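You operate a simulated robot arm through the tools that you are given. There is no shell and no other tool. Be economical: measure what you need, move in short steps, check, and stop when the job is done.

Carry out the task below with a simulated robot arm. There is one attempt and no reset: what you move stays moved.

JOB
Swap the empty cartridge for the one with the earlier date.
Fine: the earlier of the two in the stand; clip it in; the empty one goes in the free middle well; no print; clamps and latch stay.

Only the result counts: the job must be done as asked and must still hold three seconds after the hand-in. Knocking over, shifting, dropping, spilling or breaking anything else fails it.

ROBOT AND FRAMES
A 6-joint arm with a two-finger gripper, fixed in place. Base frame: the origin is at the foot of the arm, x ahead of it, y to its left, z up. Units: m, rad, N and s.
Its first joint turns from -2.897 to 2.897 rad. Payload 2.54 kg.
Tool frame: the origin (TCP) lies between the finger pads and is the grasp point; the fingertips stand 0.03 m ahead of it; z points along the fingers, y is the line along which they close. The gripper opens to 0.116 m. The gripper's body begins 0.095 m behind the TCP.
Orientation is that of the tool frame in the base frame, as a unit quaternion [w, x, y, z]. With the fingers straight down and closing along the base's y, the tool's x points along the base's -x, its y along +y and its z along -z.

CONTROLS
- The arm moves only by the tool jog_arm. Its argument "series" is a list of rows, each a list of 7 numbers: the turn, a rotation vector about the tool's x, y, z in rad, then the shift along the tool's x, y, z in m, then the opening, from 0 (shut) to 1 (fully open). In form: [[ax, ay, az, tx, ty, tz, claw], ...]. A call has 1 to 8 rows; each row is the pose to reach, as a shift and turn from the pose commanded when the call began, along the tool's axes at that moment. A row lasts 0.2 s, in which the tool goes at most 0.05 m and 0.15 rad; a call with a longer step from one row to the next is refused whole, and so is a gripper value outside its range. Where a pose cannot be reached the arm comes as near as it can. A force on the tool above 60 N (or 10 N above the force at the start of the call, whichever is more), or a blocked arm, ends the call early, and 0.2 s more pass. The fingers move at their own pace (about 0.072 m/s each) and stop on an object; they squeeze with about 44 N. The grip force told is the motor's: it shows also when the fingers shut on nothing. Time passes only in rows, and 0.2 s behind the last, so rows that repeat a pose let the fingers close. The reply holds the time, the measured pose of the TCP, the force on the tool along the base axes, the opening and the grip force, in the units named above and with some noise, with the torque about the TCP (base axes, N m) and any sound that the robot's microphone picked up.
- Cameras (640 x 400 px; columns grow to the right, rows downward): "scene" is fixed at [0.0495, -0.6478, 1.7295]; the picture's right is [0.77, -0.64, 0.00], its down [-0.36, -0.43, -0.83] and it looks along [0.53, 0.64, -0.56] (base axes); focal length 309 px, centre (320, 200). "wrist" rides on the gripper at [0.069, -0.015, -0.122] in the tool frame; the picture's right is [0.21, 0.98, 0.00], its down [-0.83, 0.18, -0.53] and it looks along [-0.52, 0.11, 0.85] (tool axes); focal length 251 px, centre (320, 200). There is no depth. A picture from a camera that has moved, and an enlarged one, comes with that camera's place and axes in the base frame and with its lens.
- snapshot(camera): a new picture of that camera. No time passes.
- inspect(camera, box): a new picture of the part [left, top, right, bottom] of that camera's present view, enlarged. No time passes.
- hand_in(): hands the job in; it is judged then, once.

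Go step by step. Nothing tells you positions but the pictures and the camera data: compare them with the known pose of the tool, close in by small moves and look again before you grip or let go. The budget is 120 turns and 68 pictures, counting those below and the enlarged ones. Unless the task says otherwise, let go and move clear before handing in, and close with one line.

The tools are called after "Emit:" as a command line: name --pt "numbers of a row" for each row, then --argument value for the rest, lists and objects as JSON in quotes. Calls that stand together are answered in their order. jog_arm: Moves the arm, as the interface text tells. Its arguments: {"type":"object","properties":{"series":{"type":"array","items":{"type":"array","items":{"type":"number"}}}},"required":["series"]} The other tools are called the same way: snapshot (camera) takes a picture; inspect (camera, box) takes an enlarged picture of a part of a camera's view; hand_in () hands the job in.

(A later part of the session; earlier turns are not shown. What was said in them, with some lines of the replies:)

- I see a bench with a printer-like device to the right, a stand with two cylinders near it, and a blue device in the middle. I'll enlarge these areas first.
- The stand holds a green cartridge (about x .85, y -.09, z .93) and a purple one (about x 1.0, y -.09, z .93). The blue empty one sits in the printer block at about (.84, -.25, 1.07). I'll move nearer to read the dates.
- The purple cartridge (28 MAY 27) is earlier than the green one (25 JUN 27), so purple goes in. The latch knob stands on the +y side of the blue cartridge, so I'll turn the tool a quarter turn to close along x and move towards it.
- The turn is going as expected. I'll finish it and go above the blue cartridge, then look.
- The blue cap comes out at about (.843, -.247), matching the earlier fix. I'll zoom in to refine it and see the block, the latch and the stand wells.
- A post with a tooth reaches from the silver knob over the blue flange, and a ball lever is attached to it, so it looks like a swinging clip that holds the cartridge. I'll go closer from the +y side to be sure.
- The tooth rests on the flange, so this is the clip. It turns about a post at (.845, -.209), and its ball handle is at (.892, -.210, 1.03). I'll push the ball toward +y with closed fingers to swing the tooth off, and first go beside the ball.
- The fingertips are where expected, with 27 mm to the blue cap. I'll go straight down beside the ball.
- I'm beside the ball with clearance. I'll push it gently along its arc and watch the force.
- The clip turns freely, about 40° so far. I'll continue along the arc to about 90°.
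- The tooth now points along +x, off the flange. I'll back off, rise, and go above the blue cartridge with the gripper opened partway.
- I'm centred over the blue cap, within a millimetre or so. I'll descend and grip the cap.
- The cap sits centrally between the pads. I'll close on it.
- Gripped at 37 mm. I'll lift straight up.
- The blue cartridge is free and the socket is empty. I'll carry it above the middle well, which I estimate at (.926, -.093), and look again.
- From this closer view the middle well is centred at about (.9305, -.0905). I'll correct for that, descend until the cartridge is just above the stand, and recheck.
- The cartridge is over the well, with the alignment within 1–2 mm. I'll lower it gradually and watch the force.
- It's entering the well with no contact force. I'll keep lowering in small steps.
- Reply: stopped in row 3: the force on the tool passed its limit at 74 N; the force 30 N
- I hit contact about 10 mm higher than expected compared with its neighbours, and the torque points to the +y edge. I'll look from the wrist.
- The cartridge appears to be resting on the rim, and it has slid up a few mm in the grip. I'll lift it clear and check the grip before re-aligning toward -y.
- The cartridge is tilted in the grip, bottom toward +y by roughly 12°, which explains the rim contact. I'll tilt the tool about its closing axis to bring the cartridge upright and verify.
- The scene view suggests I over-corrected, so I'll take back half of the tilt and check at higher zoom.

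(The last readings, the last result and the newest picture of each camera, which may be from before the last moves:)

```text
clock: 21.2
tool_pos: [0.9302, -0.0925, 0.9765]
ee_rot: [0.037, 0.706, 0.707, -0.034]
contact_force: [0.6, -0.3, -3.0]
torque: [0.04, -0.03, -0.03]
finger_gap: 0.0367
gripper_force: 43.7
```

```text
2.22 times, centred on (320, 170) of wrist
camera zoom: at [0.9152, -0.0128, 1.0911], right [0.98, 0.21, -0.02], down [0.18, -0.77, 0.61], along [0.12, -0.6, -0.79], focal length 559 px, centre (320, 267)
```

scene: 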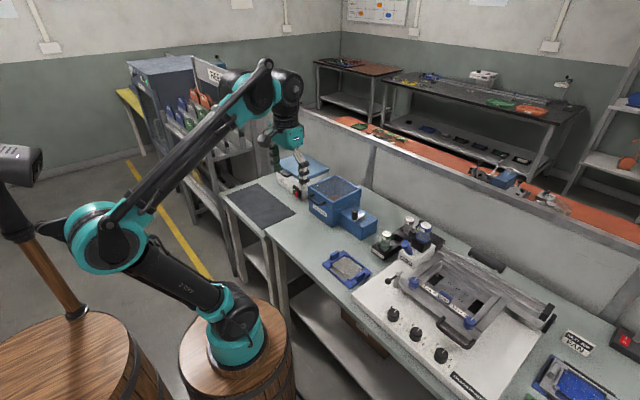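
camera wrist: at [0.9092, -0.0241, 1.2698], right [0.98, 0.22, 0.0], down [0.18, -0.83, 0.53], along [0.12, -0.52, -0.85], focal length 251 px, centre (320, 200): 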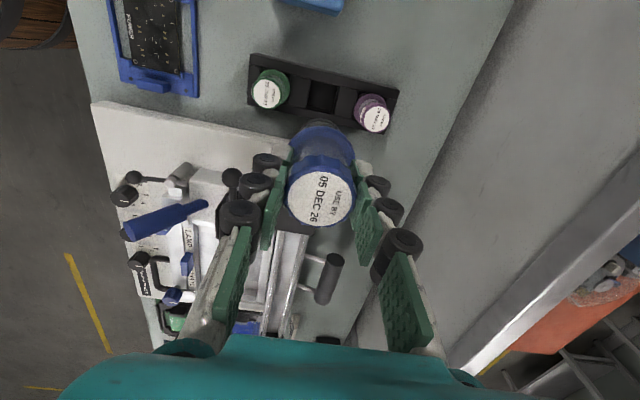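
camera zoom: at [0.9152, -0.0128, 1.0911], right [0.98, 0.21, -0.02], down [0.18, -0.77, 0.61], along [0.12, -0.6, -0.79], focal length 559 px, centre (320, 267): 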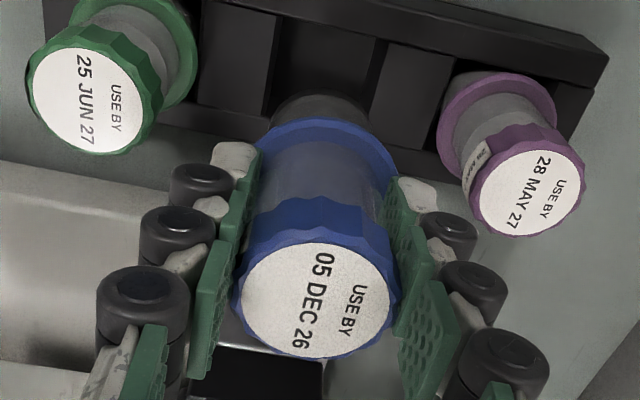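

The cartridge looks upright now, within a few degrees. I'll nudge it +2 mm in y, go down to just above the rim and compare it with the well.

Emit:
jog_arm --pt "0 0 0 0.003 0 0.0098 0" --pt "0 0 0 0.004 0 0.0198 0" --pt "0 0 0 0.005 0 0.0298 0" --pt "0 0 0 0.0057 0 0.0368 0" --pt "0 0 0 0.0057 0 0.0368 0"

Emit:
inspect --camera "wrist" --box '[240, 60, 420, 170]'

Emit:
inspect --camera "scene" --box '[380, 210, 416, 246]'

```text
clock: 22.4
tool_pos: [0.9315, -0.0917, 0.9384]
ee_rot: [0.036, 0.706, 0.706, -0.034]
contact_force: [0.1, 0.0, -2.0]
torque: [0.07, -0.03, -0.01]
finger_gap: 0.0367
gripper_force: 44.2
```

```text
3.56 times, centred on (330, 115) of wrist
camera zoom: at [0.9151, -0.0114, 1.0536], right [0.98, 0.21, -0.02], down [0.18, -0.77, 0.61], along [0.12, -0.6, -0.79], focal length 894 px, centre (284, 502)
```

zoom: 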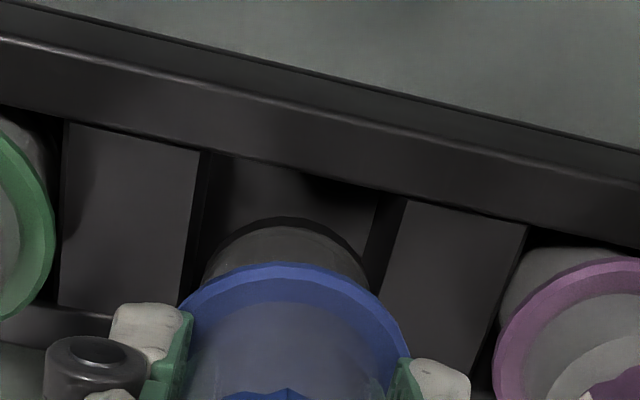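

```text
11.11 times, centred on (398, 228) of scene
camera zoom: at [0.0495, -0.6478, 1.7295], right [0.77, -0.64, 0.0], down [-0.36, -0.43, -0.83], along [0.53, 0.64, -0.56], focal length 3438 px, centre (-547, -111)
```

zoom: 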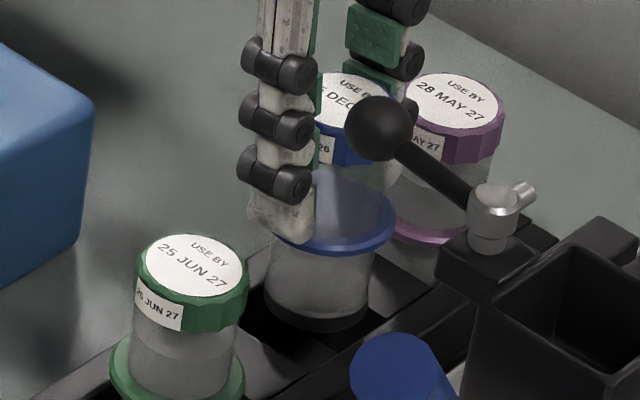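

In x the cartridge is centred on the well, but both views put its bottom about 5 mm too far to -y. I'll shift +y and lower by small steps.

Emit:
jog_arm --pt "0 0 0 0.005 0 -0.0005 0" --pt "0 0 0 0.0052 0 0.002 0" --pt "0 0 0 0.0055 0 0.0045 0" --pt "0 0 0 0.0057 0 0.007 0" --pt "0 0 0 0.0059 0 0.009 0"

Emit:
inspect --camera "scene" --box '[380, 210, 416, 246]'

```text
clock: 23.6
tool_pos: [0.9316, -0.0856, 0.9299]
ee_rot: [0.037, 0.706, 0.707, -0.034]
contact_force: [0.3, -0.1, -3.2]
torque: [0.02, 0.02, -0.01]
finger_gap: 0.0367
gripper_force: 44.1
```

```text
11.11 times, centred on (398, 228) of scene
camera zoom: at [0.0495, -0.6478, 1.7295], right [0.77, -0.64, 0.0], down [-0.36, -0.43, -0.83], along [0.53, 0.64, -0.56], focal length 3438 px, centre (-547, -111)
```

zoom: 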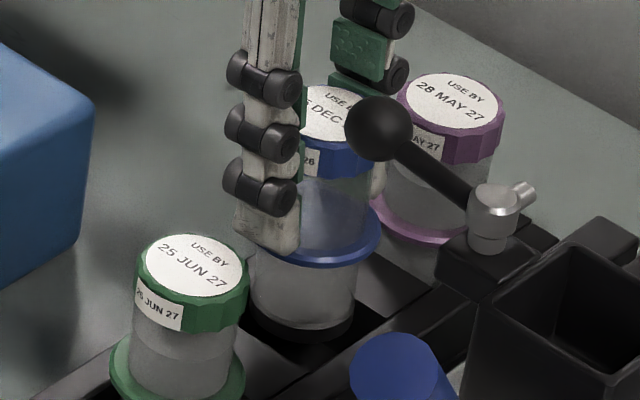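

The bottom is now lined up with the well in the scene view and there's no contact yet. I'll continue down.

Emit:
jog_arm --pt "0 0 0 0.0002 0 0.002 0" --pt "0 0 0 0.0004 0 0.004 0" --pt "0 0 0 0.0006 0 0.006 0" --pt "0 0 0 0.0008 0 0.008 0"

```text
clock: 24.6
tool_pos: [0.9303, -0.0871, 0.9206]
ee_rot: [0.036, 0.707, 0.706, -0.034]
contact_force: [0.1, 1.2, -1.8]
torque: [-0.01, -0.01, -0.02]
finger_gap: 0.0368
gripper_force: 43.7
```

Emit:
jog_arm --pt "0 0 0 0.0002 0 0.002 0" --pt "0 0 0 0.0004 0 0.004 0" --pt "0 0 0 0.0006 0 0.006 0" --pt "0 0 0 0.0007 0 0.007 0"

Emit:
inspect --camera "scene" --box '[380, 210, 416, 246]'

```text
clock: 25.6
tool_pos: [0.9304, -0.0858, 0.9152]
ee_rot: [0.037, 0.706, 0.706, -0.034]
contact_force: [-0.4, -0.2, -2.0]
torque: [0.02, -0.01, 0.02]
finger_gap: 0.0367
gripper_force: 44.0
```

```text
11.11 times, centred on (398, 228) of scene
camera zoom: at [0.0495, -0.6478, 1.7295], right [0.77, -0.64, 0.0], down [-0.36, -0.43, -0.83], along [0.53, 0.64, -0.56], focal length 3438 px, centre (-547, -111)
```

zoom: 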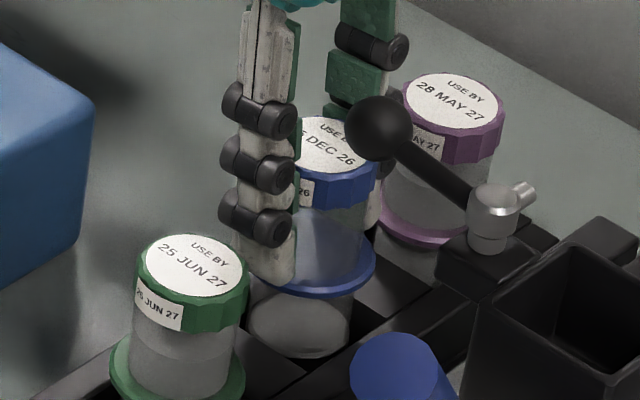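

It's sliding into the well freely. The cap is still about 19 mm higher than its neighbours, so I'll continue down.

Emit:
jog_arm --pt "0 0 0 0.0002 0 0.0025 0" --pt "0 0 0 0.0005 0 0.005 0" --pt "0 0 0 0.0007 0 0.0075 0" --pt "0 0 0 0.001 0 0.01 0" --pt "0 0 0 0.001 0 0.01 0"

```text
clock: 26.8
tool_pos: [0.9324, -0.0862, 0.9053]
ee_rot: [0.036, 0.706, 0.706, -0.035]
contact_force: [-0.7, -3.1, -0.9]
torque: [-0.18, -0.02, 0.03]
finger_gap: 0.0366
gripper_force: 43.9
```

There's a slight side force from the +y wall, so I'll ease 1.5 mm toward -y and go on down.

Emit:
jog_arm --pt "0 0 0 -0.0015 0 0.0 0" --pt "0 0 0 -0.0013 0 0.0025 0" --pt "0 0 0 -0.001 0 0.005 0" --pt "0 0 0 -0.001 0 0.005 0"

Emit:
inspect --camera "scene" --box '[380, 210, 416, 246]'

```text
clock: 27.8
tool_pos: [0.9301, -0.0872, 0.9022]
ee_rot: [0.037, 0.706, 0.706, -0.033]
contact_force: [10.6, -1.4, 48.9]
torque: [0.46, -0.6, -0.12]
finger_gap: 0.037
gripper_force: 44.1
```

```text
11.11 times, centred on (398, 228) of scene
camera zoom: at [0.0495, -0.6478, 1.7295], right [0.77, -0.64, 0.0], down [-0.36, -0.43, -0.83], along [0.53, 0.64, -0.56], focal length 3438 px, centre (-547, -111)
```

zoom: 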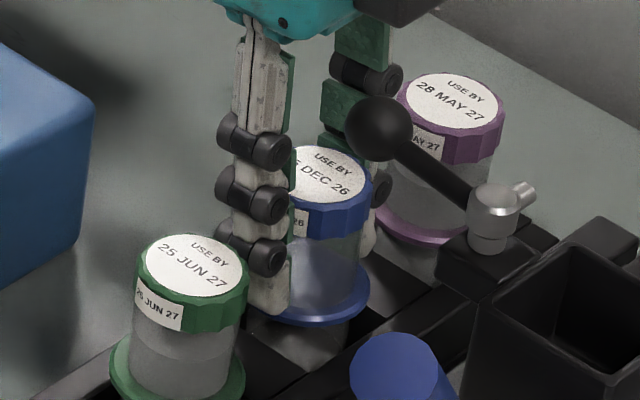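

The cartridge is 60–80% seated or better and taking vertical load near the bottom, only 3–4 mm above its neighbours' height. I'll ease the load and let go so it can settle upright.

Emit:
jog_arm --pt "0 0 0 0 0 -0.001 0.2" --pt "0 0 0 0 0 -0.001 0.42" --pt "0 0 0 0 0 -0.001 0.46" --pt "0 0 0 0 0 -0.001 0.46"

Emit:
inspect --camera "scene" --box '[380, 210, 416, 246]'

```text
clock: 28.8
tool_pos: [0.9302, -0.0869, 0.9001]
ee_rot: [0.036, 0.706, 0.706, -0.034]
contact_force: [0.3, 0.0, 0.2]
torque: [-0.01, 0.01, -0.02]
finger_gap: 0.0532
gripper_force: 0.1
```

```text
11.11 times, centred on (398, 228) of scene
camera zoom: at [0.0495, -0.6478, 1.7295], right [0.77, -0.64, 0.0], down [-0.36, -0.43, -0.83], along [0.53, 0.64, -0.56], focal length 3438 px, centre (-547, -111)
```

zoom: 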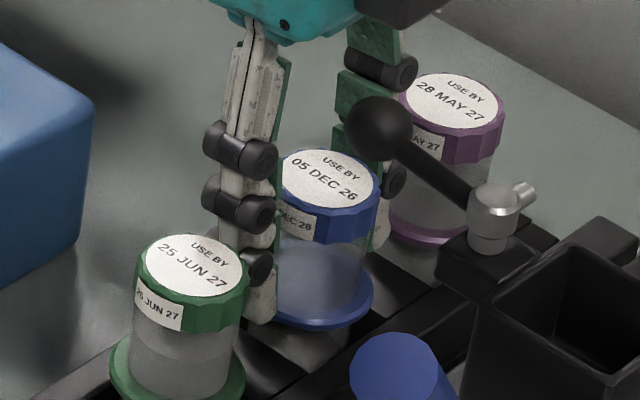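

Released; the blue cap is now upright and level with its neighbours. I'll rise clear, level the tool, and look at the stand.

Emit:
jog_arm --pt "0 0 0 -0.001 0 -0.015 0.46" --pt "0 0 0 -0.004 0 -0.04 0.46" --pt "0 0 0 -0.009 0 -0.085 0.46" --pt "0 0.05 0 -0.013 0 -0.13 0.5" --pt "0 0.1 0 -0.018 0 -0.17 0.5"

Emit:
inspect --camera "wrist" --box '[220, 20, 420, 160]'

```text
clock: 30.0
tool_pos: [0.9298, -0.0864, 1.0724]
ee_rot: [0.002, 0.707, 0.708, 0.001]
contact_force: [0.2, 0.8, 0.4]
torque: [-0.03, 0.01, 0.0]
finger_gap: 0.058
gripper_force: 0.1
```

```text
2.86 times, centred on (320, 90) of wrist
camera zoom: at [0.9149, -0.019, 1.1941], right [0.98, 0.21, 0.0], down [0.18, -0.83, 0.53], along [0.12, -0.52, -0.85], focal length 718 px, centre (320, 514)
```

zoom: 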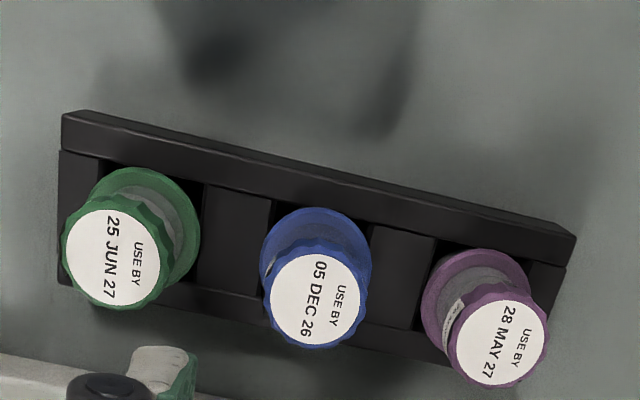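

Blue is seated in the middle well, in line with the others. Purple's cap is at (1.003, -.092); I'll move above it and check the reach.

Emit:
jog_arm --pt "0 0 0 -0.003 0.03 0 0.5" --pt "0 0 0 -0.0055 0.06 0 0.5" --pt "0 0 0 -0.0055 0.073 0 0.5" --pt "0 0 0 -0.0055 0.073 0.04 0.5" --pt "0 0 0 -0.0055 0.073 0.08 0.5" --pt "0 0 0 -0.0055 0.073 0.08 0.5"

Emit:
inspect --camera "wrist" --box '[200, 60, 440, 230]'

```text
clock: 31.4
tool_pos: [1.005, -0.0955, 0.9934]
ee_rot: [0.002, 0.707, 0.707, 0.002]
contact_force: [0.8, 0.4, 0.1]
torque: [-0.05, 0.01, -0.02]
finger_gap: 0.058
gripper_force: 0.1
```

```text
2.35 times, centred on (320, 145) of wrist
camera zoom: at [0.9887, -0.0267, 1.1151], right [0.98, 0.21, 0.0], down [0.18, -0.83, 0.53], along [0.12, -0.52, -0.84], focal length 592 px, centre (320, 329)
```

zoom: 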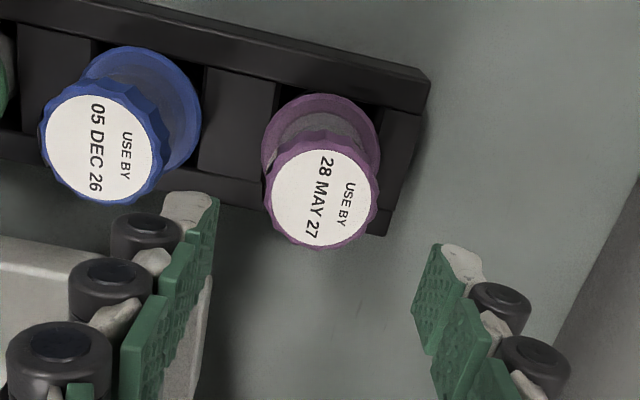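

Reach is fine. I'll trim y by +2 mm, narrow the gripper slightly and descend around the purple cap.

Emit:
jog_arm --pt "0 0 0 0.002 -0.001 0.02 0.44" --pt "0 0 0 0.002 -0.001 0.04 0.44" --pt "0 0 0 0.002 -0.001 0.06 0.44" --pt "0 0 0 0.002 -0.001 0.077 0.44" --pt "0 0 0 0.002 -0.001 0.077 0.44"

Emit:
inspect --camera "wrist" --box '[180, 80, 440, 260]'

Emit:
inspect --camera "scene" --box '[380, 200, 420, 240]'

```text
clock: 32.6
tool_pos: [1.0038, -0.0915, 0.9153]
ee_rot: [0.002, 0.707, 0.707, 0.001]
contact_force: [-0.5, -0.2, 0.0]
torque: [-0.02, -0.04, 0.0]
finger_gap: 0.0511
gripper_force: 0.0
```

```text
2.22 times, centred on (310, 170) of wrist
camera zoom: at [0.9882, -0.0232, 1.0376], right [0.98, 0.21, 0.0], down [0.18, -0.83, 0.53], along [0.12, -0.52, -0.85], focal length 559 px, centre (342, 267)
```

zoom: 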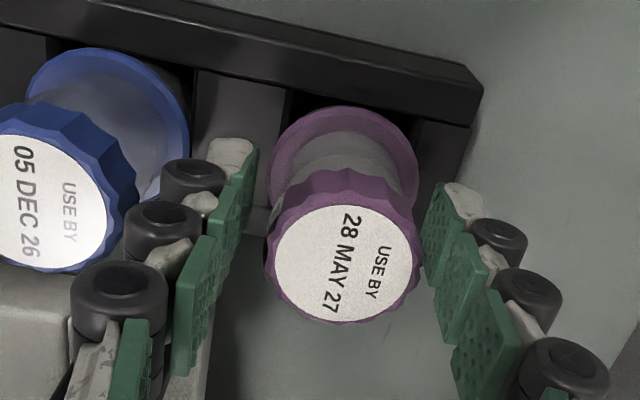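

```text
10.00 times, centred on (400, 220) of scene
camera zoom: at [0.0495, -0.6478, 1.7295], right [0.77, -0.64, 0.0], down [-0.36, -0.43, -0.83], along [0.53, 0.64, -0.56], focal length 3094 px, centre (-480, 0)
```

zoom: 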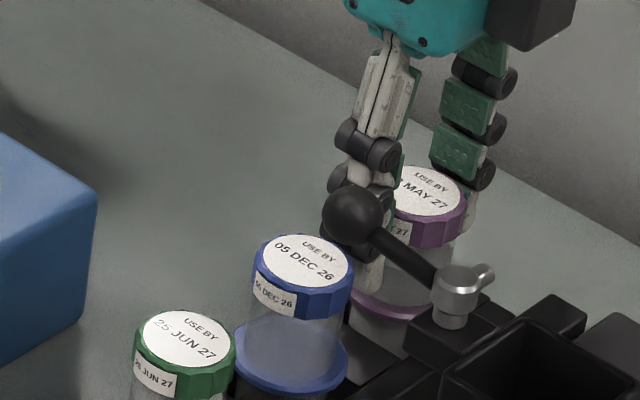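

Both views agree the cap is centred to within 2–3 mm, with pads clear on both sides. Closing.

Emit:
jog_arm --pt "0 0 0 0 0 0 0.25" --pt "0 0 0 0 0 0 0.0" --pt "0 0 0 0 0 0 0" --pt "0 0 0 0 0 0 0"

Emit:
jog_arm --pt "0 0 0 0 0 -0.01 0" --pt "0 0 0 0 0 -0.03 0" --pt "0 0 0 0 0 -0.06 0" --pt "0 0 0 0 0 -0.1 0" --pt "0 0 0 0 0 -0.145 0" --pt "0 0 0 0 0 -0.19 0" --pt "0 0 0 0 0 -0.235 0"

Emit:
inspect --camera "scene" --box '[380, 140, 440, 200]'

Emit:
inspect --camera "wrist" --box '[200, 20, 440, 240]'

```text
clock: 33.6
tool_pos: [1.004, -0.0924, 0.9156]
ee_rot: [0.001, 0.707, 0.707, 0.001]
contact_force: [0.1, 0.2, -0.7]
torque: [0.0, 0.02, 0.01]
finger_gap: 0.0367
gripper_force: 44.0
```

```text
clock: 35.2
tool_pos: [1.0033, -0.0931, 1.1497]
ee_rot: [0.001, 0.708, 0.707, 0.001]
contact_force: [-0.2, -0.5, -2.5]
torque: [-0.02, -0.02, -0.03]
finger_gap: 0.0368
gripper_force: 44.0
```

```text
6.67 times, centred on (410, 170) of scene
camera zoom: at [0.0495, -0.6478, 1.7295], right [0.77, -0.64, 0.0], down [-0.36, -0.43, -0.83], along [0.53, 0.64, -0.56], focal length 2062 px, centre (-280, 400)
```

zoom: 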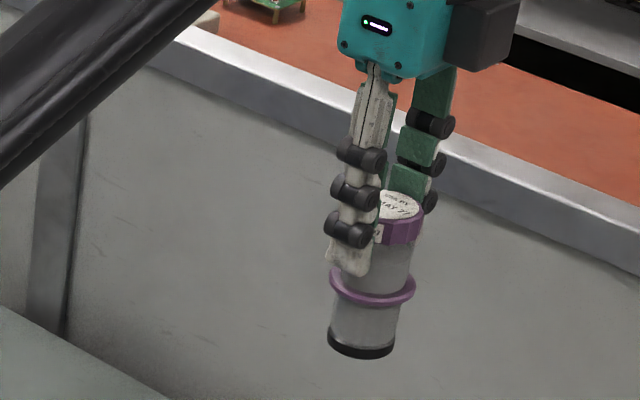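

```text
1.82 times, centred on (320, 130) of wrist
camera zoom: at [0.9883, -0.0251, 1.2722], right [0.98, 0.21, 0.0], down [0.18, -0.83, 0.53], along [0.12, -0.52, -0.85], focal length 457 px, centre (320, 327)
```

zoom: 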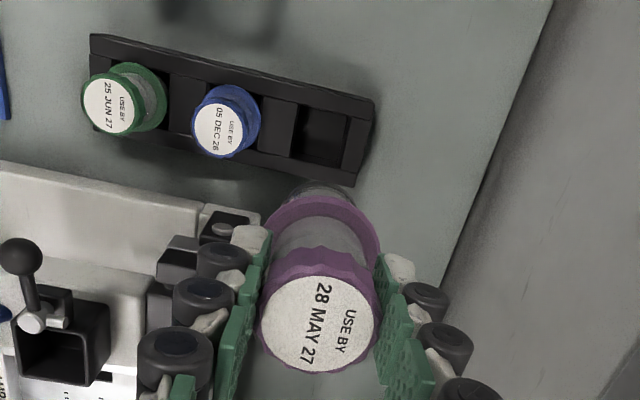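

Purple is held upright, and green and blue are undisturbed. I'll carry it up and over to the printer socket at (.845, -.2505) and look.

Emit:
jog_arm --pt "0 0 0 -0.02 -0.02 -0.02 0" --pt "0 0 0 -0.048 -0.048 -0.025 0" --pt "0 0 0 -0.076 -0.076 -0.025 0" --pt "0 0 0 -0.104 -0.104 -0.025 0" --pt "0 0 0 -0.132 -0.132 -0.025 0" --pt "0 0 0 -0.158 -0.158 -0.025 0" --pt "0 0 0 -0.158 -0.158 -0.025 0"

Emit:
inspect --camera "wrist" --box '[240, 50, 420, 210]'

Emit:
inspect --camera "scene" --box '[395, 180, 455, 260]'

```text
clock: 36.8
tool_pos: [0.842, -0.2528, 1.1718]
ee_rot: [0.001, 0.707, 0.708, 0.001]
contact_force: [-0.2, 0.9, -3.7]
torque: [-0.01, -0.02, 0.0]
finger_gap: 0.0365
gripper_force: 43.8
```

```text
2.50 times, centred on (330, 130) of wrist
camera zoom: at [0.8269, -0.1836, 1.2936], right [0.98, 0.21, 0.0], down [0.18, -0.83, 0.53], along [0.12, -0.52, -0.85], focal length 629 px, centre (295, 375)
```

zoom: 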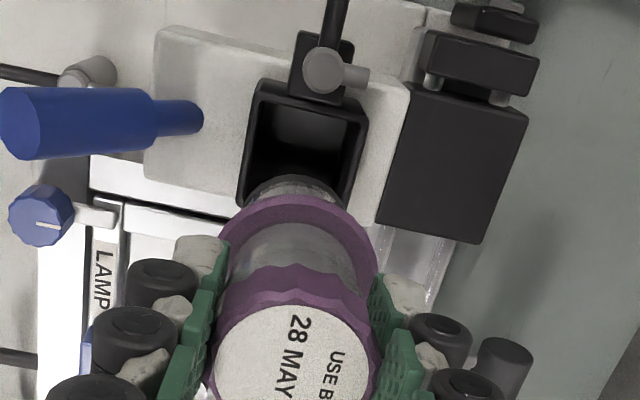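

```text
5.00 times, centred on (425, 220) of scene
camera zoom: at [0.0495, -0.6478, 1.7295], right [0.77, -0.64, 0.0], down [-0.36, -0.43, -0.83], along [0.53, 0.64, -0.56], focal length 1547 px, centre (-205, 100)
```

zoom: 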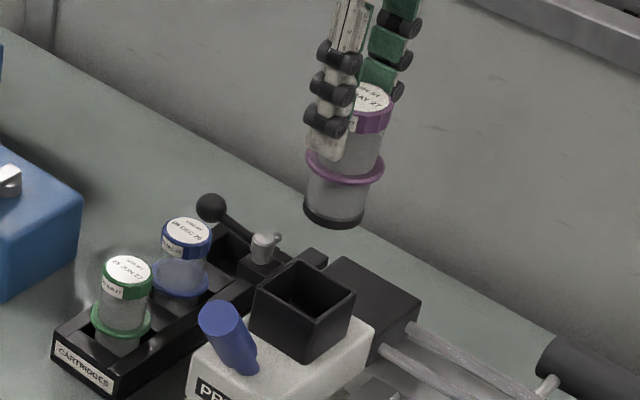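

I'm over the socket. I'll lower to just above its rim and compare.

Emit:
jog_arm --pt "0 0 0 0 0 0.02 0" --pt "0 0 0 0 0 0.04 0" --pt "0 0 0 0 0 0.058 0" --pt "0 0 0 0 0 0.066 0" --pt "0 0 0 0 0 0.066 0"

Emit:
inspect --camera "wrist" --box '[230, 60, 410, 210]'

Emit:
inspect --camera "scene" --box '[410, 205, 450, 255]'

```text
clock: 38.0
tool_pos: [0.8433, -0.2512, 1.1081]
ee_rot: [0.002, 0.707, 0.708, 0.002]
contact_force: [-0.2, -0.7, -2.9]
torque: [0.03, 0.02, 0.02]
finger_gap: 0.0367
gripper_force: 43.4
```

```text
2.67 times, centred on (320, 135) of wrist
camera zoom: at [0.8279, -0.1829, 1.2303], right [0.98, 0.21, 0.0], down [0.18, -0.83, 0.53], along [0.12, -0.52, -0.85], focal length 670 px, centre (320, 373)
```

zoom: 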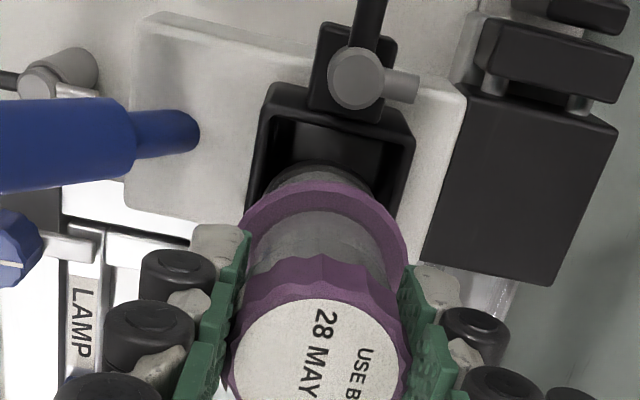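

```text
8.00 times, centred on (430, 230) of scene
camera zoom: at [0.0495, -0.6478, 1.7295], right [0.77, -0.64, 0.0], down [-0.36, -0.43, -0.83], along [0.53, 0.64, -0.56], focal length 2475 px, centre (-560, -40)
```

zoom: 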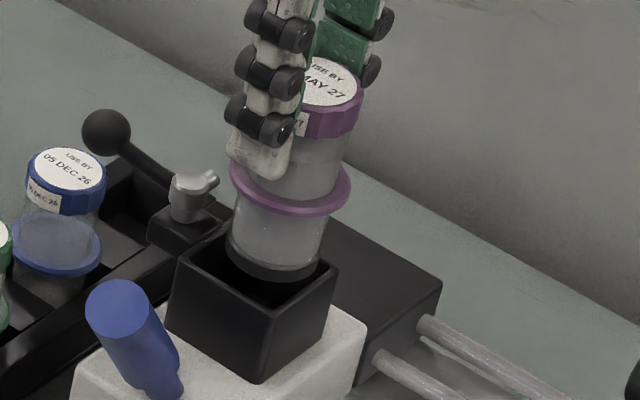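

x is good, but both views put the cartridge about 3 mm too far to -y. I'll shift +3 mm and lower into the socket by small steps.

Emit:
jog_arm --pt "0 0 0 0.003 0 0.001 0" --pt "0 0 0 0.003 0 0.005 0" --pt "0 0 0 0.003 0 0.009 0" --pt "0 0 0 0.003 0 0.013 0" --pt "0 0 0 0.003 0 0.016 0"

Emit:
inspect --camera "scene" --box '[410, 205, 450, 255]'

```text
clock: 39.2
tool_pos: [0.8454, -0.247, 1.0922]
ee_rot: [0.001, 0.706, 0.708, 0.001]
contact_force: [0.5, 0.2, -3.4]
torque: [0.04, -0.03, -0.01]
finger_gap: 0.0366
gripper_force: 43.9
```

```text
8.00 times, centred on (430, 230) of scene
camera zoom: at [0.0495, -0.6478, 1.7295], right [0.77, -0.64, 0.0], down [-0.36, -0.43, -0.83], along [0.53, 0.64, -0.56], focal length 2475 px, centre (-560, -40)
```

zoom: 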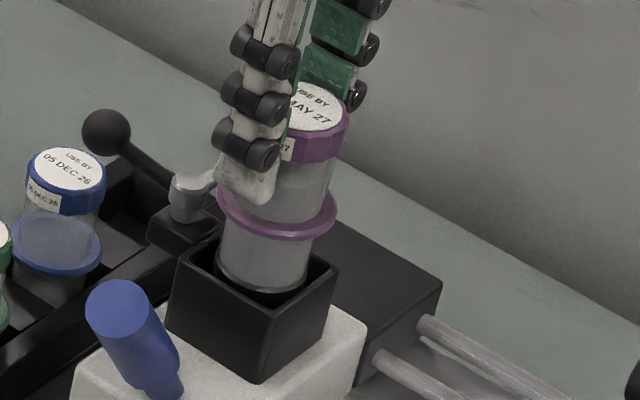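

It's entering the socket with no contact force and the flange is on line for blue's former place. Continuing down.

Emit:
jog_arm --pt "0 0 0 0 0 0.003 0" --pt "0 0 0 0 0 0.006 0" --pt "0 0 0 0 0 0.009 0" --pt "0 0 0 0 0 0.012 0" --pt "0 0 0 0 0 0.015 0"

```text
clock: 40.4
tool_pos: [0.8438, -0.2476, 1.0776]
ee_rot: [0.002, 0.707, 0.707, 0.0]
contact_force: [0.0, 0.2, -2.3]
torque: [0.03, 0.0, 0.02]
finger_gap: 0.0368
gripper_force: 44.3
```

Emit:
jog_arm --pt "0 0 0 0 0 0.0025 0" --pt "0 0 0 0 0 0.005 0" --pt "0 0 0 0 0 0.0075 0" --pt "0 0 0 0 0 0.009 0"

Emit:
inspect --camera "scene" --box '[410, 205, 450, 255]'

```text
clock: 41.4
tool_pos: [0.8438, -0.247, 1.0686]
ee_rot: [0.001, 0.707, 0.707, 0.002]
contact_force: [0.8, 0.3, -2.2]
torque: [0.01, -0.05, 0.01]
finger_gap: 0.0366
gripper_force: 44.0
```

```text
8.00 times, centred on (430, 230) of scene
camera zoom: at [0.0495, -0.6478, 1.7295], right [0.77, -0.64, 0.0], down [-0.36, -0.43, -0.83], along [0.53, 0.64, -0.56], focal length 2475 px, centre (-560, -40)
```

zoom: 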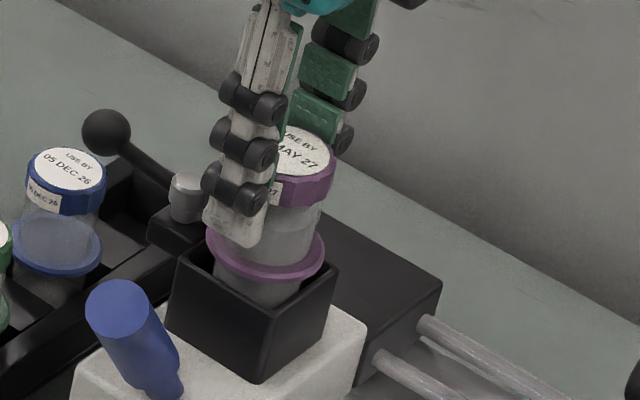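

The flange is about 3 mm above blue's former height. I'll lower the last bit.

Emit:
jog_arm --pt "0 0 0 0 0 0.0015 0" --pt "0 0 0 0 0 0.003 0" --pt "0 0 0 0 0 0.004 0"

```text
clock: 42.2
tool_pos: [0.8442, -0.2473, 1.0643]
ee_rot: [0.002, 0.707, 0.707, 0.002]
contact_force: [-1.0, -0.3, -2.4]
torque: [0.03, -0.02, 0.05]
finger_gap: 0.0367
gripper_force: 43.9
```

Emit:
jog_arm --pt "0 0 0 0 0 0.001 0" --pt "0 0 0 0 0 0.002 0" --pt "0 0 0 0 0 0.003 0"

Emit:
inspect --camera "scene" --box '[410, 205, 450, 255]'

```text
clock: 43.0
tool_pos: [0.8447, -0.2472, 1.0615]
ee_rot: [0.001, 0.707, 0.707, 0.001]
contact_force: [1.3, -2.0, 4.8]
torque: [-0.11, 0.02, 0.02]
finger_gap: 0.0371
gripper_force: 44.2
```

```text
8.00 times, centred on (430, 230) of scene
camera zoom: at [0.0495, -0.6478, 1.7295], right [0.77, -0.64, 0.0], down [-0.36, -0.43, -0.83], along [0.53, 0.64, -0.56], focal length 2475 px, centre (-560, -40)
```

zoom: 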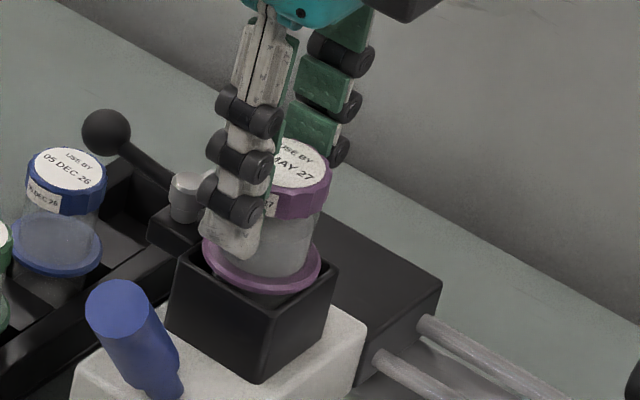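

Contact is beginning and the flange is at the seated height. I'll open the fingers and rise.

Emit:
jog_arm --pt "0 0 0 0 0 0 0.2" --pt "0 0 0 0 0 0 0.45" --pt "0 0 0 0 0 0 0.48" --pt "0 0 0 0 0 -0.02 0.48" --pt "0 0 0 0 0 -0.06 0.48" --pt "0 0 0 0 0 -0.105 0.48"

Emit:
inspect --camera "scene" --box '[396, 215, 436, 255]'

Emit:
inspect --camera "wrist" --box '[240, 20, 420, 170]'

```text
clock: 44.4
tool_pos: [0.8447, -0.2476, 1.1657]
ee_rot: [0.001, 0.707, 0.707, 0.001]
contact_force: [-0.2, 0.4, -0.1]
torque: [-0.01, 0.04, -0.01]
finger_gap: 0.0555
gripper_force: 0.0
```

```text
10.00 times, centred on (416, 235) of scene
camera zoom: at [0.0495, -0.6478, 1.7295], right [0.77, -0.64, 0.0], down [-0.36, -0.43, -0.83], along [0.53, 0.64, -0.56], focal length 3094 px, centre (-640, -150)
```

zoom: 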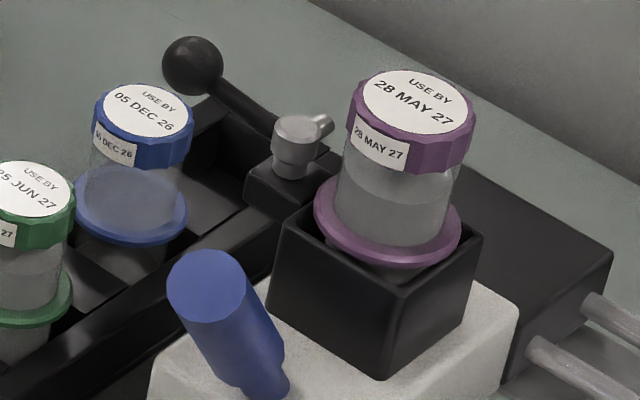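

```text
2.67 times, centred on (330, 95) of wrist
camera zoom: at [0.8284, -0.1801, 1.2888], right [0.98, 0.21, 0.0], down [0.18, -0.83, 0.53], along [0.12, -0.52, -0.85], focal length 670 px, centre (293, 480)
```

zoom: 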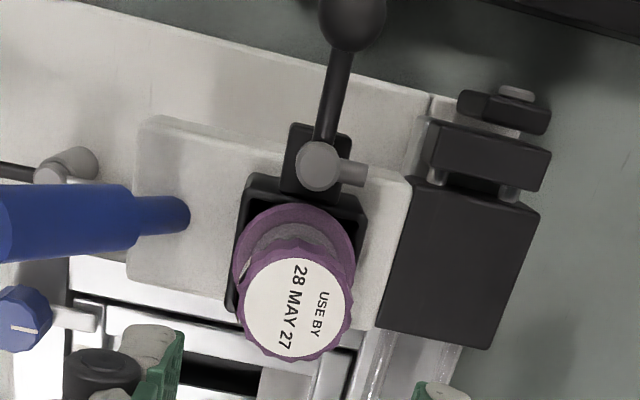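

Purple sits exactly where blue was. Now I'll close the clip: fingers shut, down on the -x side of the ball, which is at (.846, -.163).

Emit:
jog_arm --pt "0 0 0 0.03 -0.012 0 0" --pt "0 0 0 0.06 -0.025 0 0" --pt "0 0 0 0.0856 -0.037 0 0" --pt "0 0 0 0.0856 -0.037 0.04 0" --pt "0 0 0 0.0856 -0.037 0.08 0" --pt "0 0 0 0.0856 -0.037 0.1135 0" --pt "0 0 0 0.0856 -0.037 0.1135 0"

Emit:
snapshot --camera "wrist"

```text
clock: 46.0
tool_pos: [0.809, -0.1619, 1.0496]
ee_rot: [0.001, 0.707, 0.707, 0.001]
contact_force: [-0.1, 0.3, 0.2]
torque: [0.01, 0.02, 0.03]
finger_gap: 0.0
gripper_force: 28.6
```

```text
1 pictures are left
camera wrist: at [0.7936, -0.0943, 1.1719], right [0.98, 0.21, 0.0], down [0.18, -0.83, 0.53], along [0.12, -0.52, -0.85], focal length 251 px, centre (320, 200)
```

wrist: 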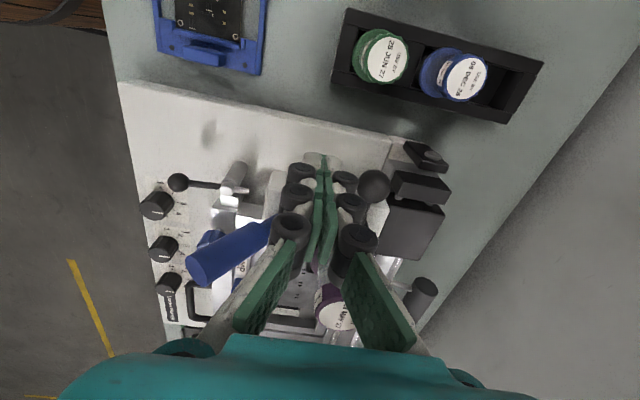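

The fingers are left of the ball. I'll push it along the arc back toward +x to bring the tooth over the purple flange.

Emit:
jog_arm --pt "0 0 0 0 0.012 0 0" --pt "0 0 0 0.005 0.0295 0 0" --pt "0 0 0 0.005 0.041 0 0" --pt "0 0 0 0.003 0.052 0 0" --pt "0 0 0 -0.002 0.063 0 0" --pt "0 0 0 -0.008 0.072 0 0"

```text
clock: 47.4
tool_pos: [0.8795, -0.1712, 1.0538]
ee_rot: [0.002, 0.707, 0.707, 0.002]
contact_force: [0.5, 0.3, 0.4]
torque: [0.03, 0.01, 0.01]
finger_gap: 0.0
gripper_force: 28.9
```

The ball is moving freely. I'll continue to the closed position.

Emit:
jog_arm --pt "0 0 0 -0.004 0.004 0 0" --pt "0 0 0 -0.008 0.007 0 0" --pt "0 0 0 -0.012 0.01 0 0" --pt "0 0 0 -0.016 0.012 0 0"

```text
clock: 48.4
tool_pos: [0.8918, -0.1857, 1.0531]
ee_rot: [0.001, 0.707, 0.707, 0.001]
contact_force: [0.5, 0.3, 0.2]
torque: [0.03, 0.01, 0.0]
finger_gap: 0.0063
gripper_force: 29.0
```

The force is low and the gap reading suggests the ball nudges between the fingertips. I'll push a little further in 1 mm steps until a stop is felt.

Emit:
jog_arm --pt "0 0 0 -0.001 0 0 0" --pt "0 0 0 -0.002 0 0 0" --pt "0 0 0 -0.003 0 0 0"

```text
clock: 49.2
tool_pos: [0.8921, -0.1888, 1.054]
ee_rot: [0.001, 0.707, 0.707, 0.001]
contact_force: [-0.2, 1.5, 0.6]
torque: [0.04, 0.02, 0.02]
finger_gap: 0.0059
gripper_force: 28.8
```

Emit:
jog_arm --pt "0 0 0 -0.001 0 0 0" --pt "0 0 0 -0.002 0 0 0"

```text
clock: 49.8
tool_pos: [0.8919, -0.1906, 1.0523]
ee_rot: [0.0, 0.707, 0.708, 0.001]
contact_force: [-0.6, 0.8, 0.7]
torque: [0.02, 0.01, -0.02]
finger_gap: 0.0061
gripper_force: 28.5
```

The ball should now be at its original closed position (y about -.210). I'll open the fingers slightly to free the ball without dragging it, rise straight up, and move clear so the last picture shows the result.

Emit:
jog_arm --pt "0 0 0 0 0 0 0.15" --pt "0 0 0 0 0 0 0.32" --pt "0 0 0 0.004 0 0 0.32" --pt "0 0 0 0.01 0 -0.02 0.32" --pt "0 0 0 0.01 0 -0.06 0.32" --pt "0 0 0 0.01 0 -0.1 0.32" --pt "0 0 0 0.02 0 -0.145 0.32" --pt "0 0 0 0.04 0 -0.18 0.32"

Emit:
inspect --camera "scene" --box '[390, 210, 442, 255]'

```text
clock: 51.6
tool_pos: [0.8937, -0.1499, 1.233]
ee_rot: [0.001, 0.707, 0.707, 0.0]
contact_force: [-0.8, -0.1, -0.7]
torque: [0.01, 0.0, 0.02]
finger_gap: 0.0372
gripper_force: 0.1
```

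```text
8.89 times, centred on (416, 232) of scene
camera zoom: at [0.0495, -0.6478, 1.7295], right [0.77, -0.64, 0.0], down [-0.36, -0.43, -0.83], along [0.53, 0.64, -0.56], focal length 2750 px, centre (-533, -89)
```

zoom: 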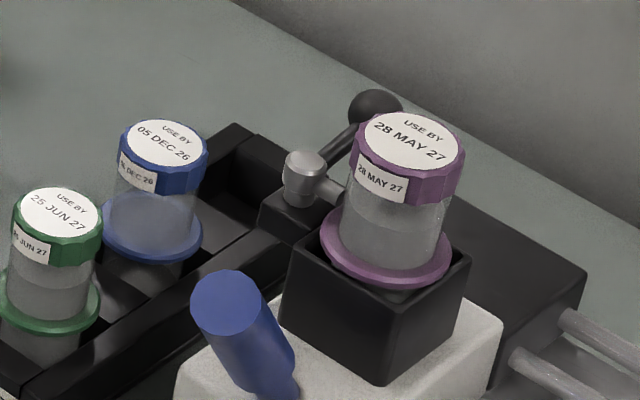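

The last picture shows purple (28 MAY 27) seated in the socket with the clip tooth back over its flange. The clip ball is where it started, and blue stands in the middle well.

Emit:
hand_in

```text
The job is handed in.
```

I swapped the cartridges and handed the job in: the 28 MAY 27 cartridge is clipped into the printer, the empty one is in the middle well, and nothing was printed. I swung the clip beside the socket open and shut again for the swap, and left the clamps and front latch alone.
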